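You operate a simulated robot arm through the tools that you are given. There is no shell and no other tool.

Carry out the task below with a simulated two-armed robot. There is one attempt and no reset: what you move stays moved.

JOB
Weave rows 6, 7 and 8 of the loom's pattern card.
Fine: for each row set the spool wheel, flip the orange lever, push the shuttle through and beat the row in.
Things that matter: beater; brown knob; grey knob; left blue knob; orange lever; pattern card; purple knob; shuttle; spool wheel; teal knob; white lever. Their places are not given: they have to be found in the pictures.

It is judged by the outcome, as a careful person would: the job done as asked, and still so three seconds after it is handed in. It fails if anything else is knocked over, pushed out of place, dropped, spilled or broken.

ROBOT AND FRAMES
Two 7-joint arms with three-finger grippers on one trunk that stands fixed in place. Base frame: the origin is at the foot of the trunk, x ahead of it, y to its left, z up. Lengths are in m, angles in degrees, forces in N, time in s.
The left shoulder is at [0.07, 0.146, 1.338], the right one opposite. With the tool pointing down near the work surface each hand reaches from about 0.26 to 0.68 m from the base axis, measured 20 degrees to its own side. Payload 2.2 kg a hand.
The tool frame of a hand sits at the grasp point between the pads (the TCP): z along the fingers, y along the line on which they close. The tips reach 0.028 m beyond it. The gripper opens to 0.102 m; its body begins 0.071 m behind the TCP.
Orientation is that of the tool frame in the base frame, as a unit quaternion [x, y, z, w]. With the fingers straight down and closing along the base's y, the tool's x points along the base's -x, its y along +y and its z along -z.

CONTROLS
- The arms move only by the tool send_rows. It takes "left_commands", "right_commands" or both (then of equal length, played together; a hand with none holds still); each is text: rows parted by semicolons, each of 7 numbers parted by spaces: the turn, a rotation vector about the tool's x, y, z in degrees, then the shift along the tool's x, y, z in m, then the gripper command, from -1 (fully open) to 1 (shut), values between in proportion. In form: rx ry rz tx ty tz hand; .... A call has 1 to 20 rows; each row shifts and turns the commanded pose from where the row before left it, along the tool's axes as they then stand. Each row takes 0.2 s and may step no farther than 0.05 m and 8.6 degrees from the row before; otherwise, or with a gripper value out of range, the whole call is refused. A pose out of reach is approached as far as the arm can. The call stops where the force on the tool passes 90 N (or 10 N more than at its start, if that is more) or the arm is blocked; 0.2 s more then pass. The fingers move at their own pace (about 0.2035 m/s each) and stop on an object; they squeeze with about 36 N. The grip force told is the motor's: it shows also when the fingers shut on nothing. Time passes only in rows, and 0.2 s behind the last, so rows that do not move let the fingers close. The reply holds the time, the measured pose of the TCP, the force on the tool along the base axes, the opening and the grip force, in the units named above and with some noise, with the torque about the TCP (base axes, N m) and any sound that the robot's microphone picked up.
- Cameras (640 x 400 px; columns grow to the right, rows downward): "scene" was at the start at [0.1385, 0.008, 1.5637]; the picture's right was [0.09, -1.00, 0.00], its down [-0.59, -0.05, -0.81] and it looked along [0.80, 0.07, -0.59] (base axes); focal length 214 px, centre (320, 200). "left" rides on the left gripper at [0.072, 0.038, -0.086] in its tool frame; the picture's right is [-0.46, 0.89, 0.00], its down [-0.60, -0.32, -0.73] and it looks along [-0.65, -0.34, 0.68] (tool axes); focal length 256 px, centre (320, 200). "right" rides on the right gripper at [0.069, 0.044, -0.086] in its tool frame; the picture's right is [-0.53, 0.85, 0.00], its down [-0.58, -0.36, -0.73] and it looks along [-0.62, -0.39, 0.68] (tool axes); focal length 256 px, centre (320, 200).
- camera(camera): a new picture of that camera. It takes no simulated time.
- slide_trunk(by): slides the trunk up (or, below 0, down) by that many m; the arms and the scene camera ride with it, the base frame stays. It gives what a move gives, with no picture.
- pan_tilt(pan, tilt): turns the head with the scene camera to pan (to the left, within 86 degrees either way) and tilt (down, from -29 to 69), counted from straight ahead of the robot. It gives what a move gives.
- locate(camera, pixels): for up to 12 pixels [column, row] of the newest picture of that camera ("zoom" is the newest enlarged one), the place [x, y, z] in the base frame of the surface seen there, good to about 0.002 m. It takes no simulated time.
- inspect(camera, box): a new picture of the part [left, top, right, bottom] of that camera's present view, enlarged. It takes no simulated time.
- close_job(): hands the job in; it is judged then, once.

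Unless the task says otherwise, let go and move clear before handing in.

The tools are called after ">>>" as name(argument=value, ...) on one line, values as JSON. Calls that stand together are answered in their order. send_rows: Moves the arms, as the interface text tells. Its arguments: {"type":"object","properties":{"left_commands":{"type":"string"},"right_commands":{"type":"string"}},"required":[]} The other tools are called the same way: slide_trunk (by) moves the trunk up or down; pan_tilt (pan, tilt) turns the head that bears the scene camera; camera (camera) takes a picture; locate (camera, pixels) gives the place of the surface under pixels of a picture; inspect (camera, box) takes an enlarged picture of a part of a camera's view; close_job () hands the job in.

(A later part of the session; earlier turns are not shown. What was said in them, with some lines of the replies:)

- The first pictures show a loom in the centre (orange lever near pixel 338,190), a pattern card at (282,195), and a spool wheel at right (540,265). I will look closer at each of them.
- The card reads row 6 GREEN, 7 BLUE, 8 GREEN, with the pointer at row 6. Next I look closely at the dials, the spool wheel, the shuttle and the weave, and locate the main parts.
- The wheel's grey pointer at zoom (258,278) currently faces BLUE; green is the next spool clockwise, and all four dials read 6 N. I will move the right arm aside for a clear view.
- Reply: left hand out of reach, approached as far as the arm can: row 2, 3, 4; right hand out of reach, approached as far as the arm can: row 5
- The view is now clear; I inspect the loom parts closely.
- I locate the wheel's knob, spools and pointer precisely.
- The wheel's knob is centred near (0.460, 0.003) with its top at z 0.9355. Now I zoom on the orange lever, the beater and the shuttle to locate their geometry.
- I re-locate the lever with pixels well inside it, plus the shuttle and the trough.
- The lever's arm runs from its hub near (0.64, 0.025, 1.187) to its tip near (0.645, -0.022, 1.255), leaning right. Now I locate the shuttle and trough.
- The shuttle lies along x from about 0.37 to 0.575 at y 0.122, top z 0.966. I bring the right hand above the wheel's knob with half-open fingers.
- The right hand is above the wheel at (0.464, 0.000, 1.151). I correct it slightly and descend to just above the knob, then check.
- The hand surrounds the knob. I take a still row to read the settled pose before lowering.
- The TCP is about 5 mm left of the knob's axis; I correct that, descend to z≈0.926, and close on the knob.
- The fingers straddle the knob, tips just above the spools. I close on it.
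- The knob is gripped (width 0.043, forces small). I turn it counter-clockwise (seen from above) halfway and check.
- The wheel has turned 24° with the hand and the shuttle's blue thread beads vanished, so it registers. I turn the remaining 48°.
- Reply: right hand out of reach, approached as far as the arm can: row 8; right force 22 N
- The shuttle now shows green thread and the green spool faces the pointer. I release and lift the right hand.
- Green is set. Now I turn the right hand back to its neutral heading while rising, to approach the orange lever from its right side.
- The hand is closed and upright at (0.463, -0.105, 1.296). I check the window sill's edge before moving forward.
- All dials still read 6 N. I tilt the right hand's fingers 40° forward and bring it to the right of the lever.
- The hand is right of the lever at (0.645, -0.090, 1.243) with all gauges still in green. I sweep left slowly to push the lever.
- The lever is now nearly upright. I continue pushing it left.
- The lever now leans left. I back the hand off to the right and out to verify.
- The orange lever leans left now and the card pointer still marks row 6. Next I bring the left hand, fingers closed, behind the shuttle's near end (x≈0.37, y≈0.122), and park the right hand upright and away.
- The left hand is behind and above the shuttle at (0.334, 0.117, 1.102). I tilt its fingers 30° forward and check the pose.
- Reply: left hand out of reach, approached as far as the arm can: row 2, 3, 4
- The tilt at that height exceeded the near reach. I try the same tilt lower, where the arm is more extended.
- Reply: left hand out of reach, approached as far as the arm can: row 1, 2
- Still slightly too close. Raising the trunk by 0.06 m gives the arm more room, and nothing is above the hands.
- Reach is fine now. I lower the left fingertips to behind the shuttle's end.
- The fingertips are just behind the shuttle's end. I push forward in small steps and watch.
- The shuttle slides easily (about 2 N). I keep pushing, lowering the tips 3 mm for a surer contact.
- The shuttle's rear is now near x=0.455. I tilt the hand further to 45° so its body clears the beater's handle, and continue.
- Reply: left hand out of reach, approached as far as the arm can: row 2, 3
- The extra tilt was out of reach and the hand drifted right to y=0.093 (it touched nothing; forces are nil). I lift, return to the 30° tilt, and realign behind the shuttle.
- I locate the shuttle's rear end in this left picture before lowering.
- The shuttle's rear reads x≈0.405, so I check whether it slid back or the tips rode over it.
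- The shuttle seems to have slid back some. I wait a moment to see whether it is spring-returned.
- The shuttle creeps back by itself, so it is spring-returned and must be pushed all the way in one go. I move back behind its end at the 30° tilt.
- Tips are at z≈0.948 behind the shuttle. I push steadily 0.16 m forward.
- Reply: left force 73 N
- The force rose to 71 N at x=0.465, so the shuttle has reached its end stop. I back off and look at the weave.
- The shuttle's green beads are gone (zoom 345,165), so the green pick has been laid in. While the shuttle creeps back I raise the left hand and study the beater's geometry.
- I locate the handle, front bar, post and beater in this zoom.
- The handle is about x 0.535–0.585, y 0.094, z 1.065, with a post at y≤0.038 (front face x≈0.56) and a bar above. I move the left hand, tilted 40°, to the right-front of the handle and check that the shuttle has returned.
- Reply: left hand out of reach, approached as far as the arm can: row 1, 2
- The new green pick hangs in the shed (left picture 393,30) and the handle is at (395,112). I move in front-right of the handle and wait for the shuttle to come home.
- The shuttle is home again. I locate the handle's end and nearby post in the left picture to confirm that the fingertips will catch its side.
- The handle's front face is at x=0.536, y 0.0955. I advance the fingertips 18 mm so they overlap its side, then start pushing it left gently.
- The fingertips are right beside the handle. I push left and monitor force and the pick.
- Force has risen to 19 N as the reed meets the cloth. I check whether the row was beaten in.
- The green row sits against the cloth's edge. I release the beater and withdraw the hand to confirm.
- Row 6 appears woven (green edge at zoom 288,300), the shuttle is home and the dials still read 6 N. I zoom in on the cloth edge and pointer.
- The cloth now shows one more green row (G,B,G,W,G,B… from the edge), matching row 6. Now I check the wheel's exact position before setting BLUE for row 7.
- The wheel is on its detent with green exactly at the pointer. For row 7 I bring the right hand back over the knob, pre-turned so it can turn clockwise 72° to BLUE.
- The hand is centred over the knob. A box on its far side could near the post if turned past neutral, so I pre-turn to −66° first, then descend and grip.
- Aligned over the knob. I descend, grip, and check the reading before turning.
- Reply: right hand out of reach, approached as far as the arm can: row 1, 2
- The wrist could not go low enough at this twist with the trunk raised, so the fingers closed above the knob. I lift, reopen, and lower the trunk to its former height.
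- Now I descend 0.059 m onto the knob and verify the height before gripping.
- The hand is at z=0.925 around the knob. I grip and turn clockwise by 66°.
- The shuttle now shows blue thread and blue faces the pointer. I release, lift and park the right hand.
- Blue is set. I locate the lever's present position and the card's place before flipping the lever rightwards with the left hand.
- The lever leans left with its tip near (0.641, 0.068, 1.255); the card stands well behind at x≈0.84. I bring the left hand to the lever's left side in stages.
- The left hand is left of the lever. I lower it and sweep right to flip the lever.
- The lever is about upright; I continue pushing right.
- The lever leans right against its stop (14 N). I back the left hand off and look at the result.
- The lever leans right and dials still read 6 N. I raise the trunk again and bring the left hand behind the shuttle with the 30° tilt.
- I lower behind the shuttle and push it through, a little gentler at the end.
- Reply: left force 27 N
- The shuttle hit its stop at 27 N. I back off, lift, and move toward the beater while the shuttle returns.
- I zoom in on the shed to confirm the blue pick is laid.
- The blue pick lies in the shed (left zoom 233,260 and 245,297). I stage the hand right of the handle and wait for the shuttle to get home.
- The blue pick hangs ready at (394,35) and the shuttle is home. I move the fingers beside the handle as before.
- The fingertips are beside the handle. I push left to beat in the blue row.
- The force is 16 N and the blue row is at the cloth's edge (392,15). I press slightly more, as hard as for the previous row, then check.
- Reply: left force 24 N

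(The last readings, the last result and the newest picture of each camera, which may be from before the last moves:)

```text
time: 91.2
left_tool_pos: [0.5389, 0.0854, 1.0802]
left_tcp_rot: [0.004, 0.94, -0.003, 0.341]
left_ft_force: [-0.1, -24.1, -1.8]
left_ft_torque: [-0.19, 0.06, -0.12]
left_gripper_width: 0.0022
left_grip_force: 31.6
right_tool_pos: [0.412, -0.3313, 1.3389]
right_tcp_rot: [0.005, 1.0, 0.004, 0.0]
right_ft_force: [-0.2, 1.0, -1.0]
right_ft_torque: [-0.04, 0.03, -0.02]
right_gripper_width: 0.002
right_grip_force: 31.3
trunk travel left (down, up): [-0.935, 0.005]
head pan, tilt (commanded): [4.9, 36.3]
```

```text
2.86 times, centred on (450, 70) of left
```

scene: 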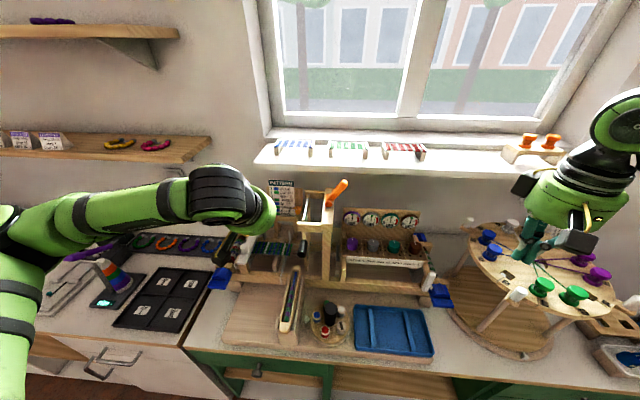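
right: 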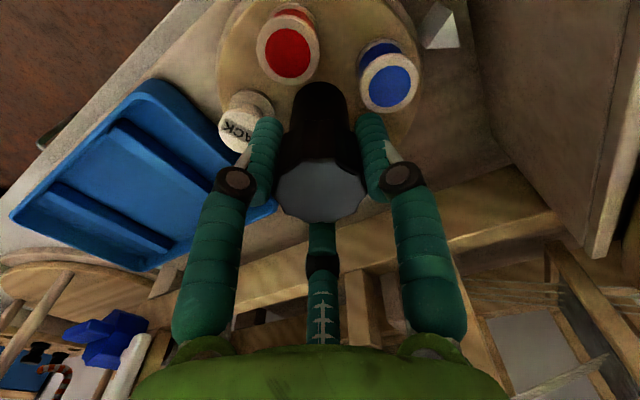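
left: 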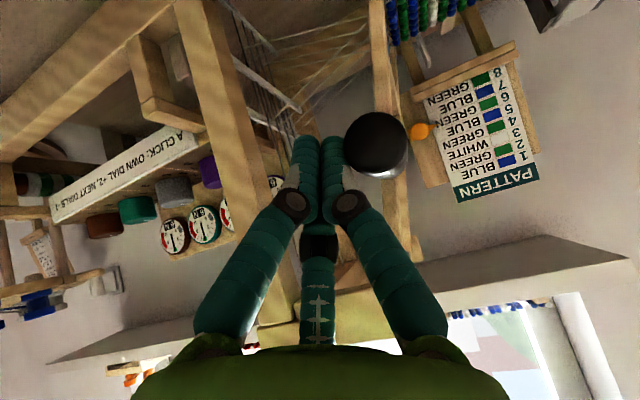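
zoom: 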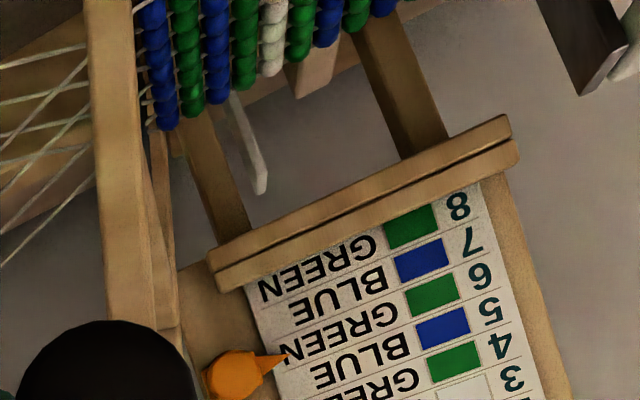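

The cloth now ends B,G,B,G,W… — row 7 is in. I withdraw the left hand and check everything.

>>> send_rows(left_commands="0 0 0 0 -0.012 0 1;0 0 0 0 -0.012 0 1;0 0 0 0 -0.012 0 1;0 0 0 0.0306 0 -0.0257 1;0 0 0 0.0306 0 -0.0257 1;0 0 0 -0.01 0.03 -0.02 1;0 0 0 -0.01 0.04 -0.02 1;0 0 0 -0.01 0.04 -0.02 1;0 0 0 0 0.04 0 1;0 0 0 0 0 0 1")

>>> inspect(camera="scene", box=[262, 235, 326, 275])

>>> inspect(camera="scene", box=[255, 185, 435, 300])

>>> camera(camera="scene")

```text
time: 93.4
left_tool_pos: [0.4423, 0.2098, 1.1422]
left_tcp_rot: [-0.001, 0.94, 0.002, 0.341]
left_ft_force: [0.3, 0.1, 0.5]
left_ft_torque: [-0.02, -0.02, 0.01]
left_gripper_width: 0.0022
left_grip_force: 31.7
right_tool_pos: [0.4119, -0.3254, 1.3416]
right_tcp_rot: [0.006, 1.0, 0.001, 0.0]
right_ft_force: [0.4, 0.2, -0.4]
right_ft_torque: [-0.02, -0.02, -0.01]
right_gripper_width: 0.002
right_grip_force: 31.7
trunk travel left (down, up): [-0.935, 0.005]
head pan, tilt (commanded): [4.9, 36.3]
```

```text
10.00 times, centred on (294, 255) of scene
```

zoom: 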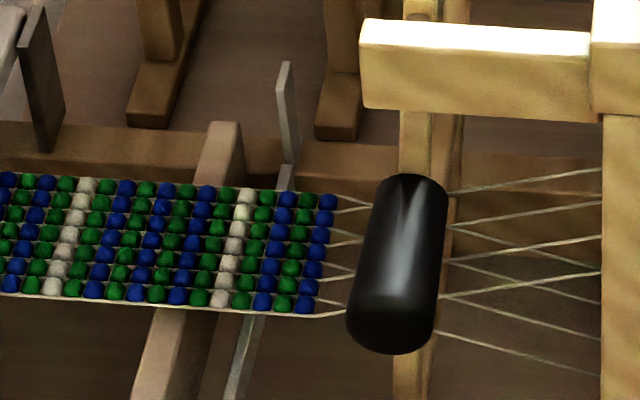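

```text
3.48 times, centred on (345, 242) of scene
```

zoom: 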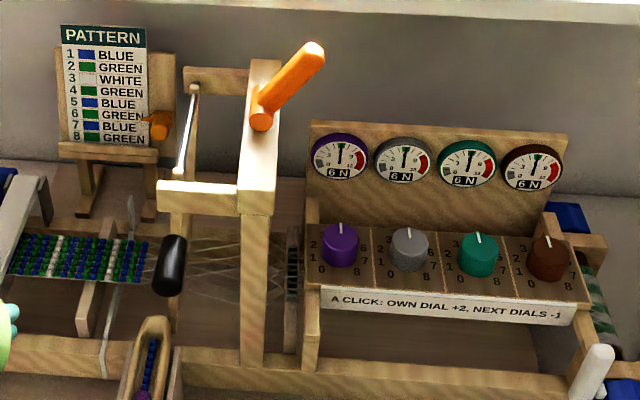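

```text
taken
```

scene: 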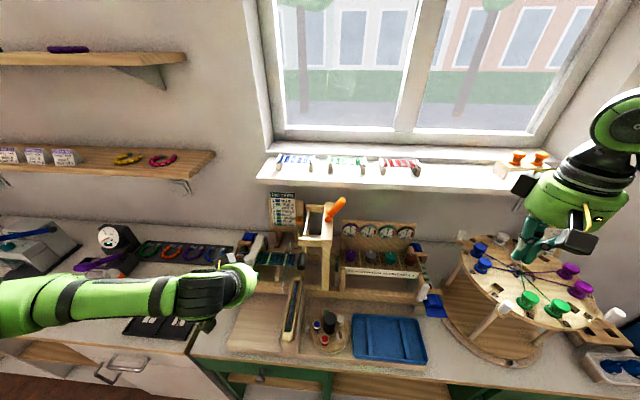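

Row 7 is in (cloth ends B,G,B,G,W). I measure how close the cloth's edge is to the shuttle's path before row 8.

>>> inspect(camera="scene", box=[262, 235, 326, 275])

>>> locate(camera="zoom", pixels=[[328, 202], [318, 252], [303, 304], [284, 303], [262, 301], [219, 298], [180, 295], [51, 286], [395, 340], [415, 380], [243, 350], [290, 130]])

>>> inspect(camera="scene", box=[220, 225, 320, 300])

```text
10.00 times, centred on (294, 255) of scene
```

zoom: 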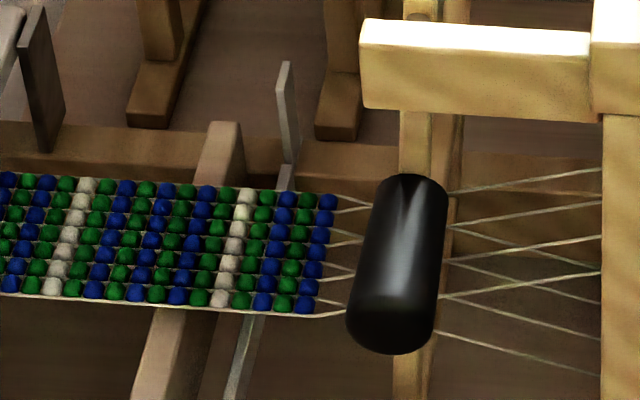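

```text
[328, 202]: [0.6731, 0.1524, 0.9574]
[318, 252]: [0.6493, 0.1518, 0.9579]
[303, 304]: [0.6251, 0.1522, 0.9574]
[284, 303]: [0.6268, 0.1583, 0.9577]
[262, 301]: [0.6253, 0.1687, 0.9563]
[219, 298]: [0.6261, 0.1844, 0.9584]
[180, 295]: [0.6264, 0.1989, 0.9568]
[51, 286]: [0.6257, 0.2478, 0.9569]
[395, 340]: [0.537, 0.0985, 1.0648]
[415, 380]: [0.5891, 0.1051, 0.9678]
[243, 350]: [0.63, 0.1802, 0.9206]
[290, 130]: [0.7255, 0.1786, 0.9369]
```

```text
5.33 times, centred on (270, 262) of scene
```

zoom: 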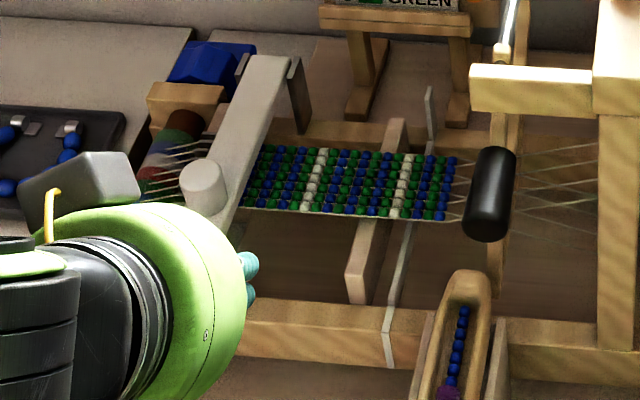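

The edge row is at y≈0.152 and the shuttle's path spans y 0.107–0.137, so there is room for row 8. I lower the trunk and bring the right hand over the wheel's knob to set GREEN.

>>> slide_trunk(by=-0.06)

>>> send_rows(right_commands="0 0 0 -0.00533 0.0365 0.02556 1;0 0 0 -0.00533 0.0365 0.02556 0;0 0 0 -0.00533 0.0365 0.02556 -0.3;0 0 0 -0.00533 0.0365 0.02556 -0.3;0 0 0 -0.00533 0.0365 0.02556 -0.3;0 0 0 -0.00533 0.0365 0.02556 -0.3;0 0 0 -0.00533 0.0365 0.02556 -0.3;0 0 0 -0.00533 0.0365 0.02556 -0.3;0 0 0 -0.00533 0.0365 0.02556 -0.3;0 0 0 0 0 0.035 -0.3;0 0 0 0 0 0.035 -0.3;0 0 0 0 0 0 -0.3")

>>> camera(camera="right")

>>> inspect(camera="scene", box=[245, 240, 405, 350])

```text
time: 94.4
left_tool_pos: [0.4419, 0.2095, 1.0806]
left_tcp_rot: [0.0, 0.94, 0.001, 0.342]
left_ft_force: [0.5, 0.4, -0.4]
left_ft_torque: [-0.02, 0.0, -0.03]
left_gripper_width: 0.0023
left_grip_force: 31.3
right_tool_pos: [0.4126, -0.3246, 1.282]
right_tcp_rot: [0.006, 1.0, 0.0, 0.002]
right_ft_force: [0.5, 0.5, -0.3]
right_ft_torque: [0.03, -0.01, -0.01]
right_gripper_width: 0.0021
right_grip_force: 31.7
trunk travel left (down, up): [-0.875, 0.065]
head pan, tilt (commanded): [4.9, 36.3]
```

```text
time: 97.0
left_tool_pos: [0.443, 0.2108, 1.0802]
left_tcp_rot: [-0.001, 0.94, 0.0, 0.341]
left_ft_force: [-0.2, 0.3, -0.7]
left_ft_torque: [0.01, -0.01, 0.01]
left_gripper_width: 0.0023
left_grip_force: 31.0
right_tool_pos: [0.4631, 0.0047, 0.9806]
right_tcp_rot: [0.005, 1.0, -0.001, 0.002]
right_ft_force: [-0.3, -0.2, 0.0]
right_ft_torque: [-0.01, -0.01, 0.01]
right_gripper_width: 0.0664
right_grip_force: 0.1
trunk travel left (down, up): [-0.875, 0.065]
head pan, tilt (commanded): [4.9, 36.3]
```

```text
taken
```

right: 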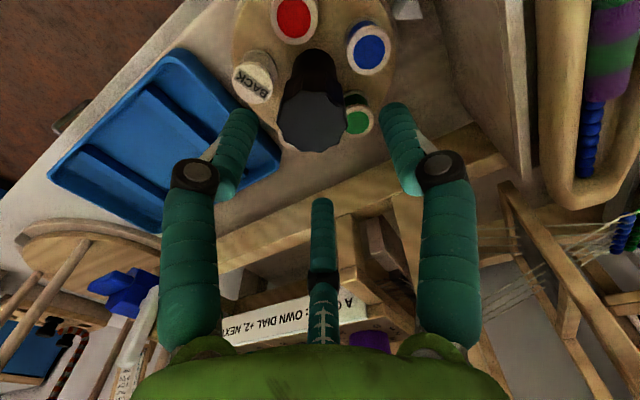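

```text
3.64 times, centred on (325, 295) of scene
```

zoom: 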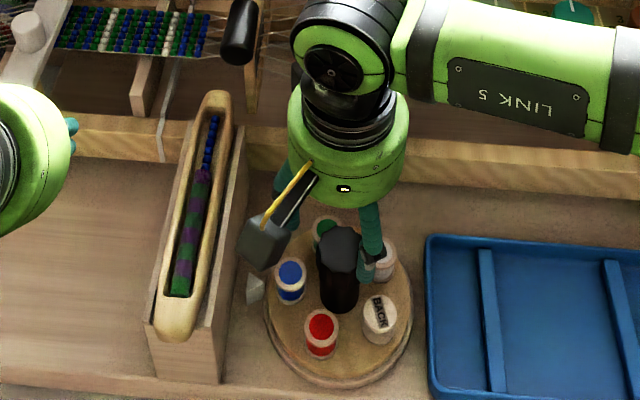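

Aligned within 3 mm. I descend, grip the knob, and turn it counter-clockwise 66°.

>>> send_rows(right_commands="0 0 0 0.003 -0.001 0.027 -0.3;0 0 0 0 0 0.028 -0.3;0 0 0 0 0 0 -0.3")

>>> send_rows(right_commands="0 0 0 0 0 0 1;0 0 0 0 0 0 1;0 0 0 0 0 0 1;0 0 -6 0 0 0 1;0 0 -6 0 0 0 1;0 0 -6 0 0 0 1;0 0 -6 0 0 0 1;0 0 -6 0 0 0 1;0 0 -6 0 0 0 1;0 0 -6 0 0 0 1;0 0 -6 0 0 0 1;0 0 -6 0 0 0 1;0 0 -6 0 0 0 1;0 0 -6 0 0 0 1;0 0 0 0 0 0 1")

>>> inspect(camera="scene", box=[245, 240, 405, 350])

```text
time: 97.8
left_tool_pos: [0.4428, 0.21, 1.082]
left_tcp_rot: [0.0, 0.94, 0.0, 0.341]
left_ft_force: [-0.1, 0.5, 1.0]
left_ft_torque: [0.0, -0.03, 0.02]
left_gripper_width: 0.0024
left_grip_force: 31.5
right_tool_pos: [0.4599, 0.0033, 0.9261]
right_tcp_rot: [0.005, 1.0, 0.002, 0.001]
right_ft_force: [-0.5, -0.2, -0.4]
right_ft_torque: [0.04, -0.02, -0.02]
right_gripper_width: 0.0662
right_grip_force: 0.1
trunk travel left (down, up): [-0.875, 0.065]
head pan, tilt (commanded): [4.9, 36.3]
```

```text
time: 101.0
left_tool_pos: [0.44, 0.2097, 1.0815]
left_tcp_rot: [0.0, 0.939, 0.001, 0.343]
left_ft_force: [0.3, 0.4, 0.1]
left_ft_torque: [0.03, -0.01, 0.01]
left_gripper_width: 0.0019
left_grip_force: 31.1
right_tool_pos: [0.4592, 0.0028, 0.9275]
right_tcp_rot: [-0.541, 0.841, -0.001, 0.0]
right_ft_force: [-13.3, 4.0, -0.2]
right_ft_torque: [-0.35, 0.45, 0.03]
right_gripper_width: 0.04
right_grip_force: 44.6
trunk travel left (down, up): [-0.875, 0.065]
head pan, tilt (commanded): [4.9, 36.3]
```

```text
3.64 times, centred on (325, 295) of scene
```

zoom: 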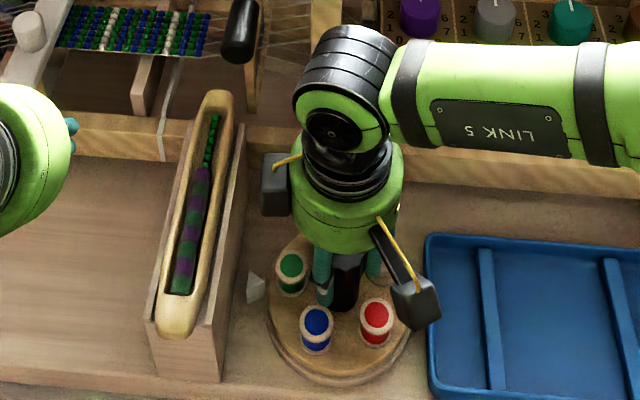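

The shuttle shows green again. I release, lift, and turn the hand back to neutral while rising and closing.

>>> send_rows(right_commands="0 0 0 0 0 0 -0.3;0 0 0 0 0 0 -0.3;0 0 0 0 0 -0.04 -0.3;0 0 0 0 0 -0.045 -0.3;0 0 0 0 0 -0.045 -0.3;0 0 0 0 0 0 -0.3")

>>> inspect(camera="scene", box=[265, 260, 385, 340])

>>> send_rows(right_commands="0 0 6 0 0 -0.022 -0.3;0 0 6 0 0 -0.022 -0.3;0 0 6 0 0 -0.022 0;0 0 6 0 0 -0.022 0.5;0 0 6 0 0 -0.022 1;0 0 6 0 0 -0.022 1;0 0 6 0 0 -0.022 1;0 0 6 0 0 -0.022 1;0 0 6 0 0 -0.022 1;0 0 6 0 0 -0.022 1;0 0 6 0 0 -0.022 1;0 0 0 0 -0.045 0 1;0 0 0 0 -0.045 0 1;0 0 0 0 -0.02 0 1;0 0 0 0 0 0 1")

```text
time: 102.4
left_tool_pos: [0.4423, 0.2098, 1.0802]
left_tcp_rot: [0.0, 0.94, 0.001, 0.341]
left_ft_force: [0.0, -0.7, -0.3]
left_ft_torque: [0.0, 0.02, 0.02]
left_gripper_width: 0.0022
left_grip_force: 31.3
right_tool_pos: [0.463, 0.0004, 1.0593]
right_tcp_rot: [-0.541, 0.841, 0.0, 0.0]
right_ft_force: [0.3, -0.1, -0.4]
right_ft_torque: [0.01, -0.01, 0.0]
right_gripper_width: 0.0662
right_grip_force: 0.1
trunk travel left (down, up): [-0.875, 0.065]
head pan, tilt (commanded): [4.9, 36.3]
```

```text
5.00 times, centred on (325, 300) of scene
```

zoom: 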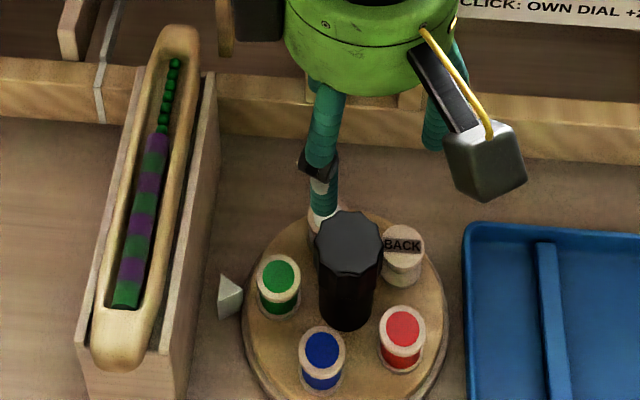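

```text
time: 105.6
left_tool_pos: [0.442, 0.2106, 1.0806]
left_tcp_rot: [0.0, 0.94, 0.0, 0.341]
left_ft_force: [0.6, 0.2, 0.2]
left_ft_torque: [-0.02, 0.0, 0.04]
left_gripper_width: 0.0022
left_grip_force: 31.4
right_tool_pos: [0.4592, -0.1049, 1.2974]
right_tcp_rot: [0.004, 1.0, 0.0, 0.0]
right_ft_force: [1.2, 0.7, -0.2]
right_ft_torque: [-0.03, -0.01, 0.02]
right_gripper_width: 0.0021
right_grip_force: 31.8
trunk travel left (down, up): [-0.875, 0.065]
head pan, tilt (commanded): [4.9, 36.3]
```

Green faces the pointer. I repeat the earlier right-hand approach: tilt 40° forward and move to the right of the lever.

>>> send_rows(right_commands="0 -8 0 0 0 0 1;0 -8 0 0 0 0 1;0 -8 0 0 0 0 1;0 -8 0 0 0 0 1;0 -8 0 0 0 0 1;0 0 0 -0.0213 0.004 0.0325 1;0 0 0 -0.0213 0.004 0.0325 1;0 0 0 -0.0213 0.004 0.0325 1;0 0 0 -0.0213 0.004 0.0325 1;0 0 0 -0.0213 0.004 0.0325 1;0 0 0 0 0 0 1")

>>> inspect(camera="scene", box=[285, 150, 425, 240])

```text
time: 108.0
left_tool_pos: [0.4423, 0.2099, 1.0807]
left_tcp_rot: [-0.001, 0.94, 0.001, 0.342]
left_ft_force: [0.7, -0.5, -1.2]
left_ft_torque: [-0.03, -0.03, 0.02]
left_gripper_width: 0.0022
left_grip_force: 31.2
right_tool_pos: [0.6459, -0.093, 1.245]
right_tcp_rot: [0.004, 0.94, -0.001, 0.342]
right_ft_force: [-0.8, 0.0, -0.6]
right_ft_torque: [0.01, 0.0, -0.03]
right_gripper_width: 0.0022
right_grip_force: 31.5
trunk travel left (down, up): [-0.875, 0.065]
head pan, tilt (commanded): [4.9, 36.3]
```

```text
4.44 times, centred on (355, 195) of scene
```

zoom: 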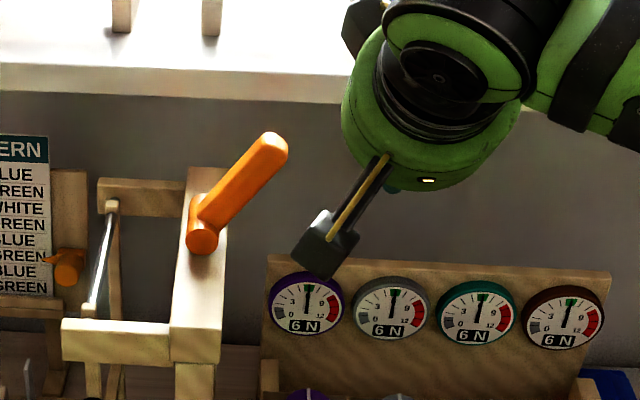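

The hand is right of the lever as before. I sweep left in two stages to flip it.

>>> send_rows(right_commands="0 0 0 0 0.0125 0 1;0 0 0 0 0.0125 0 1;0 0 0 0 0.0125 0 1;0 0 0 0 0.0125 0 1;0 0 0 0 0.0125 0 1;0 0 0 0 0.0125 0 1;0 0 0 0 0 0 1")

>>> send_rows(right_commands="0 0 0 0 0.01 0 1;0 0 0 0 0.01 0 1;0 0 0 0 0.01 0 1;0 0 0 0 0.008 0 1;0 0 0 0 0 0 1")

>>> camera(camera="right")

>>> inspect(camera="scene", box=[255, 150, 395, 240])

```text
time: 109.6
left_tool_pos: [0.442, 0.2087, 1.0813]
left_tcp_rot: [-0.001, 0.94, 0.002, 0.341]
left_ft_force: [0.7, 0.0, 0.0]
left_ft_torque: [0.01, -0.01, -0.02]
left_gripper_width: 0.002
left_grip_force: 31.5
right_tool_pos: [0.647, -0.0171, 1.2438]
right_tcp_rot: [0.006, 0.939, -0.001, 0.343]
right_ft_force: [0.2, -0.6, -0.5]
right_ft_torque: [-0.01, 0.01, -0.01]
right_gripper_width: 0.002
right_grip_force: 31.5
trunk travel left (down, up): [-0.875, 0.065]
head pan, tilt (commanded): [4.9, 36.3]
```

```text
time: 110.8
left_tool_pos: [0.4429, 0.2095, 1.0809]
left_tcp_rot: [0.0, 0.94, 0.0, 0.342]
left_ft_force: [0.0, 0.2, -0.4]
left_ft_torque: [0.02, 0.0, -0.04]
left_gripper_width: 0.0019
left_grip_force: 31.5
right_tool_pos: [0.6457, 0.0224, 1.2418]
right_tcp_rot: [0.005, 0.94, -0.001, 0.342]
right_ft_force: [0.6, -1.8, 1.3]
right_ft_torque: [-0.02, -0.05, 0.01]
right_gripper_width: 0.0024
right_grip_force: 31.4
trunk travel left (down, up): [-0.875, 0.065]
head pan, tilt (commanded): [4.9, 36.3]
```

```text
taken
```

right: 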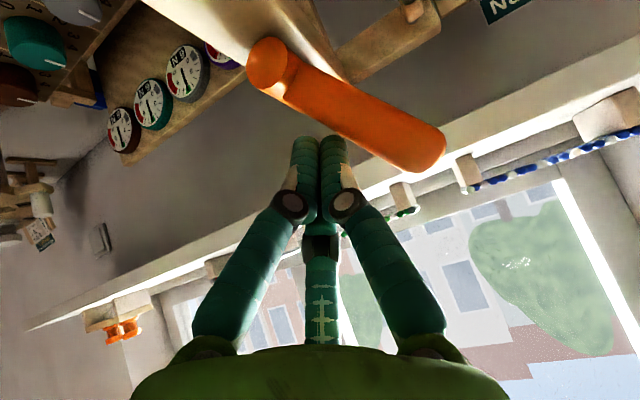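

```text
4.44 times, centred on (325, 195) of scene
```

zoom: 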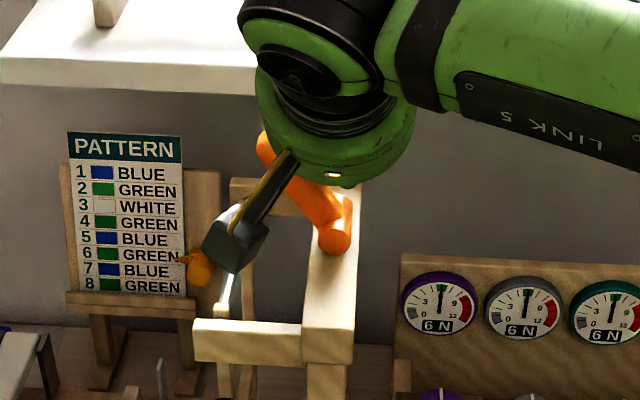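

The lever leans left again. I withdraw and park the right hand as before.

>>> send_rows(right_commands="0 0 0 0 -0.03 0 1;0 0 0 0 -0.045 0 1;0 0 0 0 -0.045 0 1;0 0 0 0.02 -0.03 -0.03 1;0 0 0 0.02 -0.03 -0.03 1;0 0 0 0.02 -0.03 -0.03 1;0 0 0 0.02 -0.03 -0.03 1;0 8 0 0 -0.01 0 1;0 8 0 0 -0.01 0 1;0 8 0 0 -0.01 0 1;0 8 0 0 -0.01 0 1;0 8 0 0 -0.01 0 1;0 0 0 0.03 -0.02 0 1;0 0 0 0.03 -0.02 0 1;0 0 0 0.03 -0.02 0 1;0 0 0 0 0 0 1")

>>> slide_trunk(by=0.06)

>>> inspect(camera="scene", box=[255, 185, 435, 300])

>>> camera(camera="scene")

```text
time: 114.2
left_tool_pos: [0.4426, 0.21, 1.0806]
left_tcp_rot: [0.0, 0.94, 0.001, 0.341]
left_ft_force: [0.1, 0.0, -0.8]
left_ft_torque: [-0.03, 0.0, 0.01]
left_gripper_width: 0.0018
left_grip_force: 31.2
right_tool_pos: [0.4138, -0.3242, 1.2823]
right_tcp_rot: [0.005, 1.0, 0.0, 0.0]
right_ft_force: [-0.5, 0.2, 1.3]
right_ft_torque: [-0.01, 0.02, 0.02]
right_gripper_width: 0.0025
right_grip_force: 31.6
trunk travel left (down, up): [-0.875, 0.065]
head pan, tilt (commanded): [4.9, 36.3]
```

```text
time: 115.2
left_tool_pos: [0.4424, 0.2098, 1.1396]
left_tcp_rot: [0.0, 0.94, 0.001, 0.342]
left_ft_force: [-0.1, -0.1, 0.0]
left_ft_torque: [0.02, 0.03, -0.03]
left_gripper_width: 0.002
left_grip_force: 31.4
right_tool_pos: [0.4152, -0.3251, 1.3434]
right_tcp_rot: [0.005, 1.0, 0.0, 0.0]
right_ft_force: [-0.3, 0.8, -0.1]
right_ft_torque: [0.0, -0.03, 0.01]
right_gripper_width: 0.0019
right_grip_force: 31.5
trunk travel left (down, up): [-0.935, 0.005]
head pan, tilt (commanded): [4.9, 36.3]
```

```text
3.48 times, centred on (345, 242) of scene
```

zoom: 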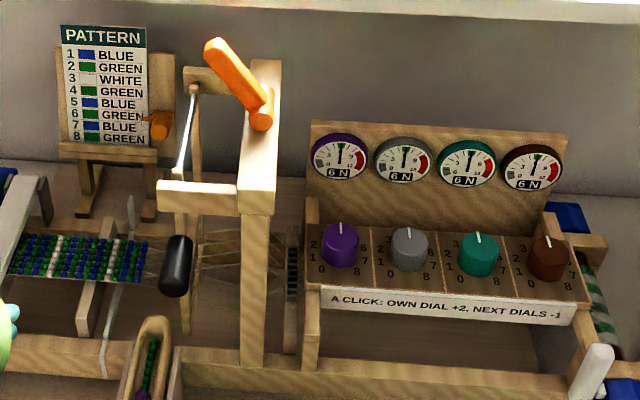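

```text
taken
```

scene: 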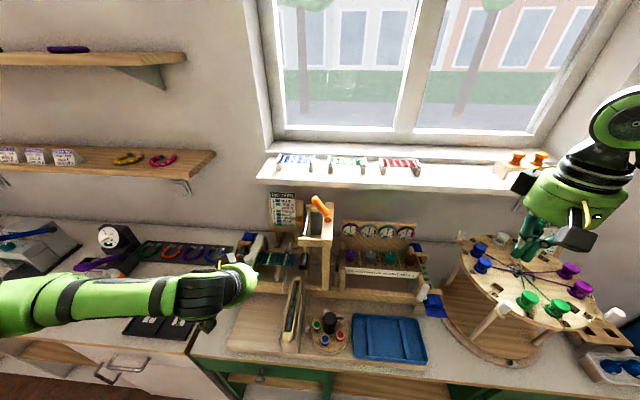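

All is set for row 8: green thread, lever left, dials at 6 N. I bring the left hand behind the shuttle again.

>>> send_rows(left_commands="0 5 0 0 0 0 1;0 5 0 0 0 0 1;0 0 0 0.0346 -0.0216 0.0118 1;0 0 0 0.0346 -0.0216 0.0118 1;0 0 0 0.0346 -0.0216 0.0118 1;0 0 0 0.0346 -0.0216 0.0118 1;0 0 0 0 0 0 1")

>>> camera(camera="left")

```text
time: 116.8
left_tool_pos: [0.3465, 0.1234, 1.0305]
left_tcp_rot: [-0.001, 0.966, 0.001, 0.257]
left_ft_force: [-0.7, 0.0, 0.4]
left_ft_torque: [-0.03, -0.02, 0.0]
left_gripper_width: 0.0021
left_grip_force: 31.3
right_tool_pos: [0.4148, -0.3241, 1.3441]
right_tcp_rot: [0.004, 1.0, 0.001, -0.001]
right_ft_force: [0.3, 0.1, -0.3]
right_ft_torque: [-0.02, -0.03, -0.02]
right_gripper_width: 0.0021
right_grip_force: 31.0
trunk travel left (down, up): [-0.935, 0.005]
head pan, tilt (commanded): [4.9, 36.3]
```

```text
taken
```

left: 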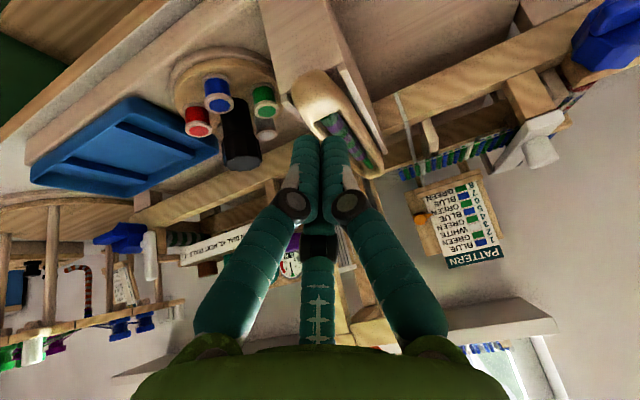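

Same pose as before. I lower behind the shuttle, then push it through.

>>> send_rows(left_commands="0 0 0 0.0221 -0.001 0.0103 1;0 0 0 0.01825 0 0.0316 1;0 0 0 0 0 0 1")

>>> send_rows(left_commands="0 0 0 -0.0173 0 0.01 1;0 0 0 -0.0173 0 0.01 1;0 0 0 -0.0173 0 0.01 1;0 0 0 -0.0173 0 0.01 1;0 0 0 -0.0173 0 0.01 1;0 0 0 -0.0173 0 0.01 1;0 0 0 -0.0104 0 0.006 1;0 0 0 -0.0087 0 0.005 1")

>>> inspect(camera="scene", box=[220, 230, 364, 340])

```text
time: 117.6
left_tool_pos: [0.3302, 0.1208, 0.9754]
left_tcp_rot: [-0.001, 0.966, 0.001, 0.259]
left_ft_force: [0.2, 1.4, -0.5]
left_ft_torque: [-0.04, -0.03, -0.04]
left_gripper_width: 0.0021
left_grip_force: 31.3
right_tool_pos: [0.4138, -0.323, 1.3454]
right_tcp_rot: [0.005, 1.0, 0.001, 0.0]
right_ft_force: [-0.3, -0.2, 0.2]
right_ft_torque: [-0.04, -0.03, -0.03]
right_gripper_width: 0.0021
right_grip_force: 31.7
trunk travel left (down, up): [-0.935, 0.005]
head pan, tilt (commanded): [4.9, 36.3]
```

```text
time: 119.4
left_tool_pos: [0.4634, 0.1208, 0.9748]
left_tcp_rot: [0.001, 0.967, 0.0, 0.255]
left_ft_force: [-26.3, 3.7, 6.3]
left_ft_torque: [-0.08, 0.3, -0.02]
left_gripper_width: 0.0018
left_grip_force: 31.0
right_tool_pos: [0.4076, -0.3239, 1.3459]
right_tcp_rot: [0.005, 1.0, -0.001, 0.003]
right_ft_force: [-0.1, 0.4, -0.7]
right_ft_torque: [-0.01, 0.0, 0.01]
right_gripper_width: 0.0022
right_grip_force: 31.9
trunk travel left (down, up): [-0.935, 0.005]
head pan, tilt (commanded): [4.9, 36.3]
```

```text
3.64 times, centred on (292, 285) of scene
```

zoom: 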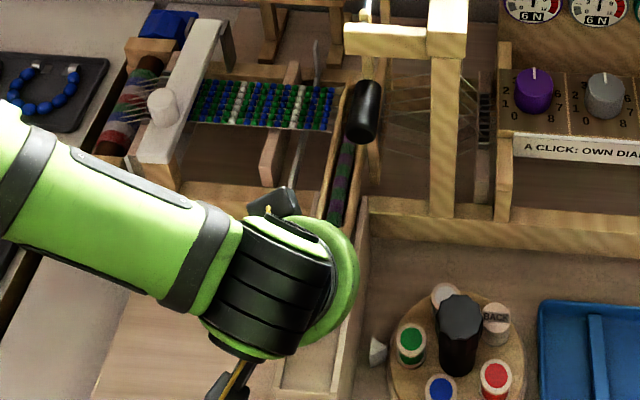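

The shuttle reached its stop (26 N) as before. I back off and stage at the beater while the shuttle returns.

>>> send_rows(left_commands="0 0 0 0.0173 0 -0.01 1;0 0 0 0.026 0 -0.015 1;0 0 0 0 0 -0.03 1;0 0 0 -0.01 0 -0.03 1;0 0 0 -0.02 -0.02 -0.035 1;0 0 0 -0.02 -0.02 -0.035 1;0 0 0 0 0 0 1")

>>> inspect(camera="left", box=[310, 0, 530, 160])

>>> send_rows(left_commands="0 0 0 -0.0268 -0.016 0.0155 1;0 0 0 -0.0268 -0.016 0.0155 1;0 -5 0 0 0 0 1;0 -5 0 0 0 0 1;0 0 0 0 0 0 1;0 0 0 0 0 0 1;0 0 0 0 0 0 1;0 0 0 0 0 0 1;0 0 0 0 0 0 1;0 0 0 0 0 0 1;0 0 0 0 0 0 1;0 0 0 0 0 0 1;0 0 0 0 0 0 1;0 0 0 0 0 0 1;0 0 0 0 0 0 1;0 0 0 0 0 0 1;0 0 0 0 0 0 1;0 0 0 0 0 0 1;0 0 0 0 0 0 1;0 0 0 0 0 0 1")

>>> send_rows(left_commands="0 0 0 0 0 0 1;0 0 0 0 0 0 1;0 0 0 0 0 0 1;0 0 0 0 0 0 1;0 0 0 0 0 0 1;0 0 0 0 0 0 1;0 0 0 0 0 0 1;0 0 0 0 0 0 1;0 0 0 0 0 0 1;0 0 0 0 0 0 1;0 0 0 0 0 0 1;0 0 0 0 0 0 1;0 0 0 0 0 0 1;0 0 0 0 0 0 1;0 0 0 0 0 0 1")

>>> camera(camera="left")

>>> inspect(camera="scene", box=[240, 230, 364, 330])

```text
time: 121.0
left_tool_pos: [0.4024, 0.0815, 1.1117]
left_tcp_rot: [0.0, 0.966, 0.001, 0.258]
left_ft_force: [-0.2, 0.3, -0.7]
left_ft_torque: [-0.03, -0.04, 0.02]
left_gripper_width: 0.0021
left_grip_force: 31.3
right_tool_pos: [0.4141, -0.3234, 1.3438]
right_tcp_rot: [0.006, 1.0, 0.0, 0.0]
right_ft_force: [-0.1, 0.1, -0.9]
right_ft_torque: [-0.03, 0.02, -0.04]
right_gripper_width: 0.0021
right_grip_force: 31.1
trunk travel left (down, up): [-0.935, 0.005]
head pan, tilt (commanded): [4.9, 36.3]
```

```text
2.50 times, centred on (420, 80) of left
```

zoom: 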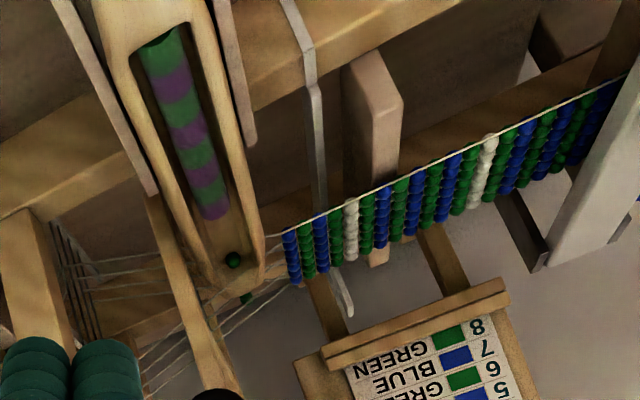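

```text
time: 125.2
left_tool_pos: [0.4645, 0.0506, 1.11]
left_tcp_rot: [0.0, 0.94, 0.0, 0.342]
left_ft_force: [0.9, 0.1, 0.0]
left_ft_torque: [0.0, 0.02, -0.02]
left_gripper_width: 0.0023
left_grip_force: 31.5
right_tool_pos: [0.4147, -0.3243, 1.3441]
right_tcp_rot: [0.006, 1.0, 0.0, 0.0]
right_ft_force: [-0.8, 0.0, -0.4]
right_ft_torque: [0.01, 0.0, 0.03]
right_gripper_width: 0.0022
right_grip_force: 30.7
trunk travel left (down, up): [-0.935, 0.005]
head pan, tilt (commanded): [4.9, 36.3]
```

```text
time: 128.4
left_tool_pos: [0.4639, 0.048, 1.11]
left_tcp_rot: [0.0, 0.94, 0.001, 0.341]
left_ft_force: [0.7, -0.3, -0.3]
left_ft_torque: [0.02, 0.01, 0.02]
left_gripper_width: 0.0021
left_grip_force: 31.2
right_tool_pos: [0.4137, -0.3245, 1.3432]
right_tcp_rot: [0.005, 1.0, -0.001, 0.0]
right_ft_force: [0.5, 0.4, -0.5]
right_ft_torque: [0.02, 0.0, -0.02]
right_gripper_width: 0.002
right_grip_force: 31.1
trunk travel left (down, up): [-0.935, 0.005]
head pan, tilt (commanded): [4.9, 36.3]
```

```text
taken
```

left: 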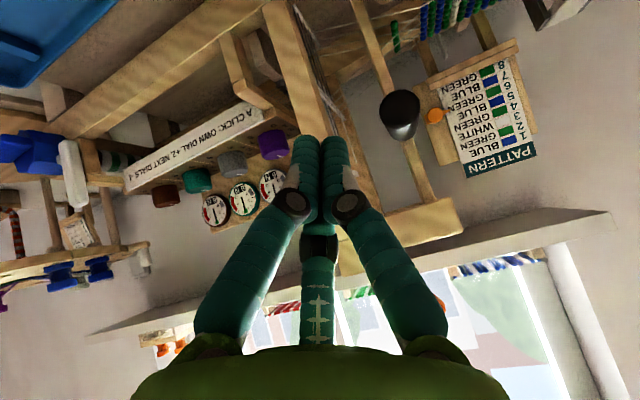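

```text
4.00 times, centred on (302, 280) of scene
```

zoom: 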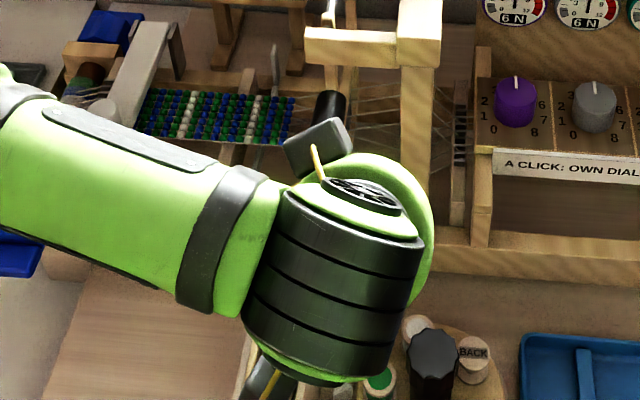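

The green pick is laid (left picture 394,35) and 9 s have passed, so the shuttle is home. I move the fingertips beside the handle and beat.

>>> send_rows(left_commands="0 0 0 -0.0116 0.001 0.0305 1;0 0 0 -0.0116 0.001 0.0305 1;0 0 0 -0.0069 0.006 0.0058 1;0 0 0 -0.0069 0 0.0058 1;0 0 0 0 0.008 0 1;0 0 0 0 0.008 0 1;0 0 0 0 0 0 1")

>>> camera(camera="left")

```text
time: 130.0
left_tool_pos: [0.5403, 0.0742, 1.0816]
left_tcp_rot: [0.0, 0.94, 0.0, 0.341]
left_ft_force: [0.3, 0.0, 0.3]
left_ft_torque: [-0.03, 0.0, -0.02]
left_gripper_width: 0.0022
left_grip_force: 30.9
right_tool_pos: [0.4138, -0.3259, 1.345]
right_tcp_rot: [0.005, 1.0, 0.001, 0.0]
right_ft_force: [-0.4, 0.0, 0.0]
right_ft_torque: [0.01, 0.02, -0.02]
right_gripper_width: 0.0021
right_grip_force: 31.4
trunk travel left (down, up): [-0.935, 0.005]
head pan, tilt (commanded): [4.9, 36.3]
```

```text
taken
```

left: 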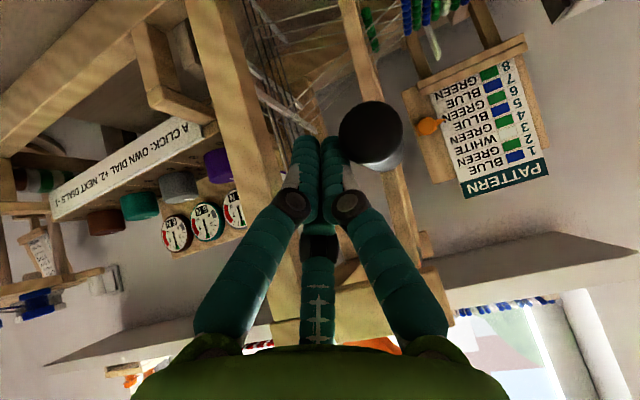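

I push the handle left to beat in row 8.

>>> send_rows(left_commands="0 0 0 0 0.006 0 1;0 0 0 0 0.006 0 1;0 0 0 0 0.006 0 1;0 0 0 0 0 0 1")

>>> inspect(camera="left", box=[340, 0, 560, 140])

```text
time: 131.0
left_tool_pos: [0.5391, 0.0844, 1.0798]
left_tcp_rot: [0.004, 0.94, -0.002, 0.342]
left_ft_force: [2.2, -22.3, 1.5]
left_ft_torque: [-0.16, -0.05, -0.2]
left_gripper_width: 0.0019
left_grip_force: 31.1
right_tool_pos: [0.4135, -0.3305, 1.3418]
right_tcp_rot: [0.005, 1.0, 0.003, 0.0]
right_ft_force: [0.1, 0.0, -0.4]
right_ft_torque: [-0.02, -0.01, 0.0]
right_gripper_width: 0.0022
right_grip_force: 31.7
trunk travel left (down, up): [-0.935, 0.005]
head pan, tilt (commanded): [4.9, 36.3]
```

```text
2.86 times, centred on (450, 70) of left
```

zoom: 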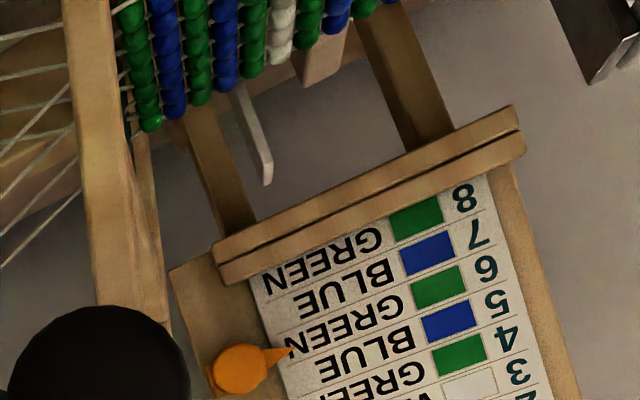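

Row 8's green is packed against the cloth (G,B,G,B,G,W…) at 22 N. I withdraw and verify.

>>> send_rows(left_commands="0 0 0 0 -0.012 0 1;0 0 0 0 -0.012 0 1;0 0 0 0 -0.012 0 1;0 0 0 0.0306 0 -0.0257 1;0 0 0 0.0306 0 -0.0257 1;0 0 0 -0.01 0.03 -0.02 1;0 0 0 -0.01 0.04 -0.02 1;0 0 0 -0.01 0.04 -0.02 1;0 0 0 0 0.04 0 1;0 0 0 -0.02 0.03 -0.03 1;0 0 0 0 0.03 0 1;0 0 0 0 0 0 1")

>>> camera(camera="scene")

>>> inspect(camera="scene", box=[262, 235, 326, 275])

>>> inspect(camera="scene", box=[255, 185, 435, 300])

>>> inspect(camera="scene", box=[265, 270, 385, 350])

```text
time: 133.6
left_tool_pos: [0.438, 0.2684, 1.1815]
left_tcp_rot: [0.001, 0.94, 0.0, 0.341]
left_ft_force: [-0.1, -0.5, 0.3]
left_ft_torque: [0.03, 0.0, 0.0]
left_gripper_width: 0.0019
left_grip_force: 31.5
right_tool_pos: [0.4143, -0.324, 1.3432]
right_tcp_rot: [0.004, 1.0, 0.001, -0.001]
right_ft_force: [0.7, -0.1, -1.1]
right_ft_torque: [0.03, 0.02, 0.01]
right_gripper_width: 0.0021
right_grip_force: 31.4
trunk travel left (down, up): [-0.935, 0.005]
head pan, tilt (commanded): [4.9, 36.3]
```

```text
taken
```

scene: 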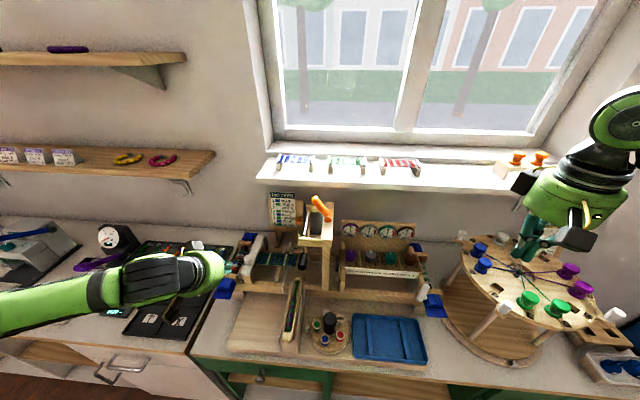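

```text
10.00 times, centred on (294, 255) of scene
```

zoom: 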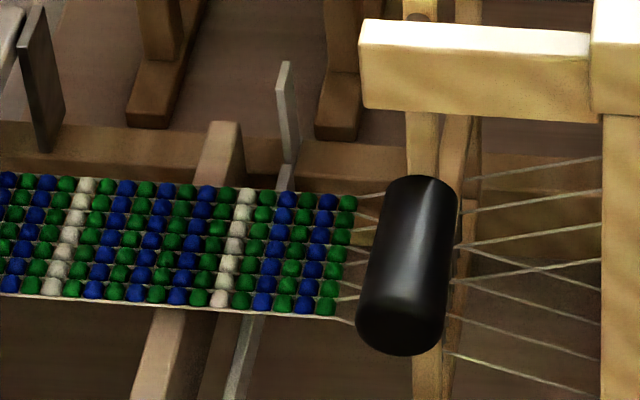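

```text
3.48 times, centred on (345, 242) of scene
```

zoom: 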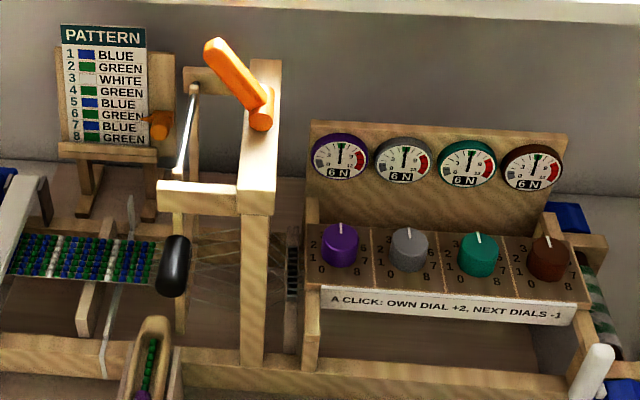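

```text
5.00 times, centred on (325, 310) of scene
```

zoom: 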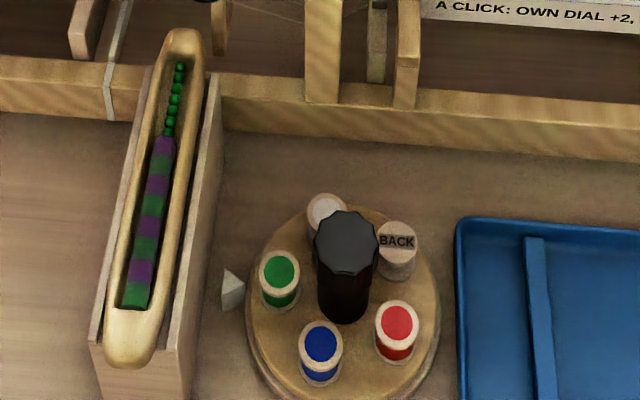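

The cloth now ends G,B,G,B,G,W — rows 6, 7 and 8 as on the card; the shuttle is home, dials read 6 N, and both hands are clear. I let a second pass and take one last look before handing in.

>>> send_rows(left_commands="0 0 0 0 0 0 1;0 0 0 0 0 0 1;0 0 0 0 0 0 1;0 0 0 0 0 0 1;0 0 0 0 0 0 1")

>>> inspect(camera="scene", box=[215, 180, 455, 330])

>>> inspect(camera="scene", box=[430, 190, 640, 370])

```text
time: 134.8
left_tool_pos: [0.4385, 0.2681, 1.1797]
left_tcp_rot: [0.0, 0.94, 0.001, 0.342]
left_ft_force: [0.2, -0.4, -0.2]
left_ft_torque: [0.01, 0.0, 0.0]
left_gripper_width: 0.0023
left_grip_force: 31.0
right_tool_pos: [0.4126, -0.3227, 1.3429]
right_tcp_rot: [0.005, 1.0, 0.001, 0.001]
right_ft_force: [0.0, 0.2, -1.2]
right_ft_torque: [0.01, 0.05, -0.01]
right_gripper_width: 0.0019
right_grip_force: 31.9
trunk travel left (down, up): [-0.935, 0.005]
head pan, tilt (commanded): [4.9, 36.3]
```

```text
2.67 times, centred on (335, 255) of scene
```

zoom: 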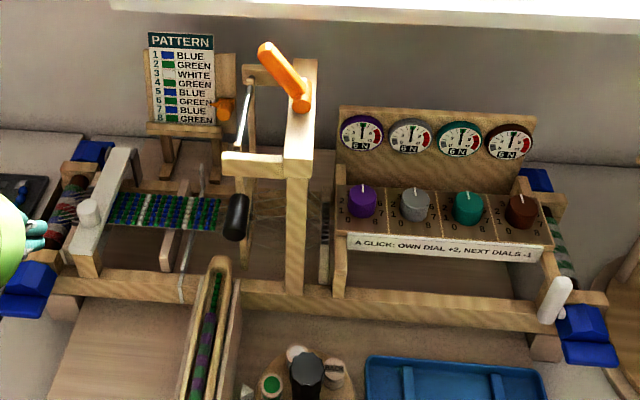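

```text
2.22 times, centred on (535, 280) of scene
```

zoom: 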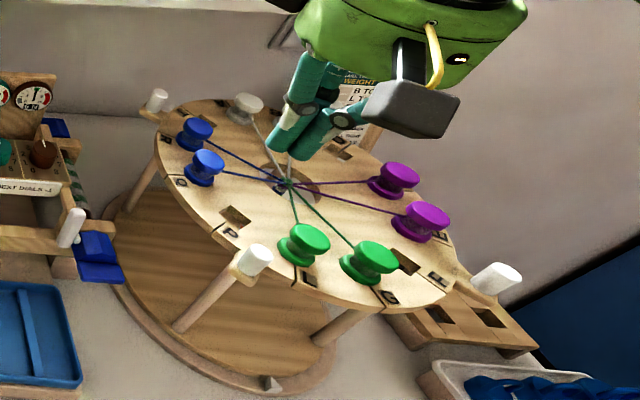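

Everything is steady: rows 6–8 are woven green, blue, green, the gauges all sit in green, and nothing else has moved. I hand the job in.

>>> close_job()

```text
The job is handed in.
```

Rows 6, 7 and 8 are woven and the job is handed in. The last pictures show the cloth ending green, blue, green, as the card asks.

- **Each row:** I set the spool wheel, flipped the orange lever, pushed the shuttle to its stop and beat the row against the cloth. Each beat was about 20 N.
- **Loom at hand-in:** All four dials still read 6 N and the shuttle is back in its trough. The wheel is on green and the orange lever leans left.
- **Card pointer:** The card's orange pointer was at row 6 at the start and still is. It did not advance by itself and I did not move it.
- **False starts:** My first push on row 6 stopped short and the shuttle slid back, so I pushed it again. Before row 7 the right hand closed on air above the wheel's knob, so I lowered the trunk and gripped again. Neither moved anything out of place.

Both hands were clear of the loom, and nothing else was out of place in the last pictures.
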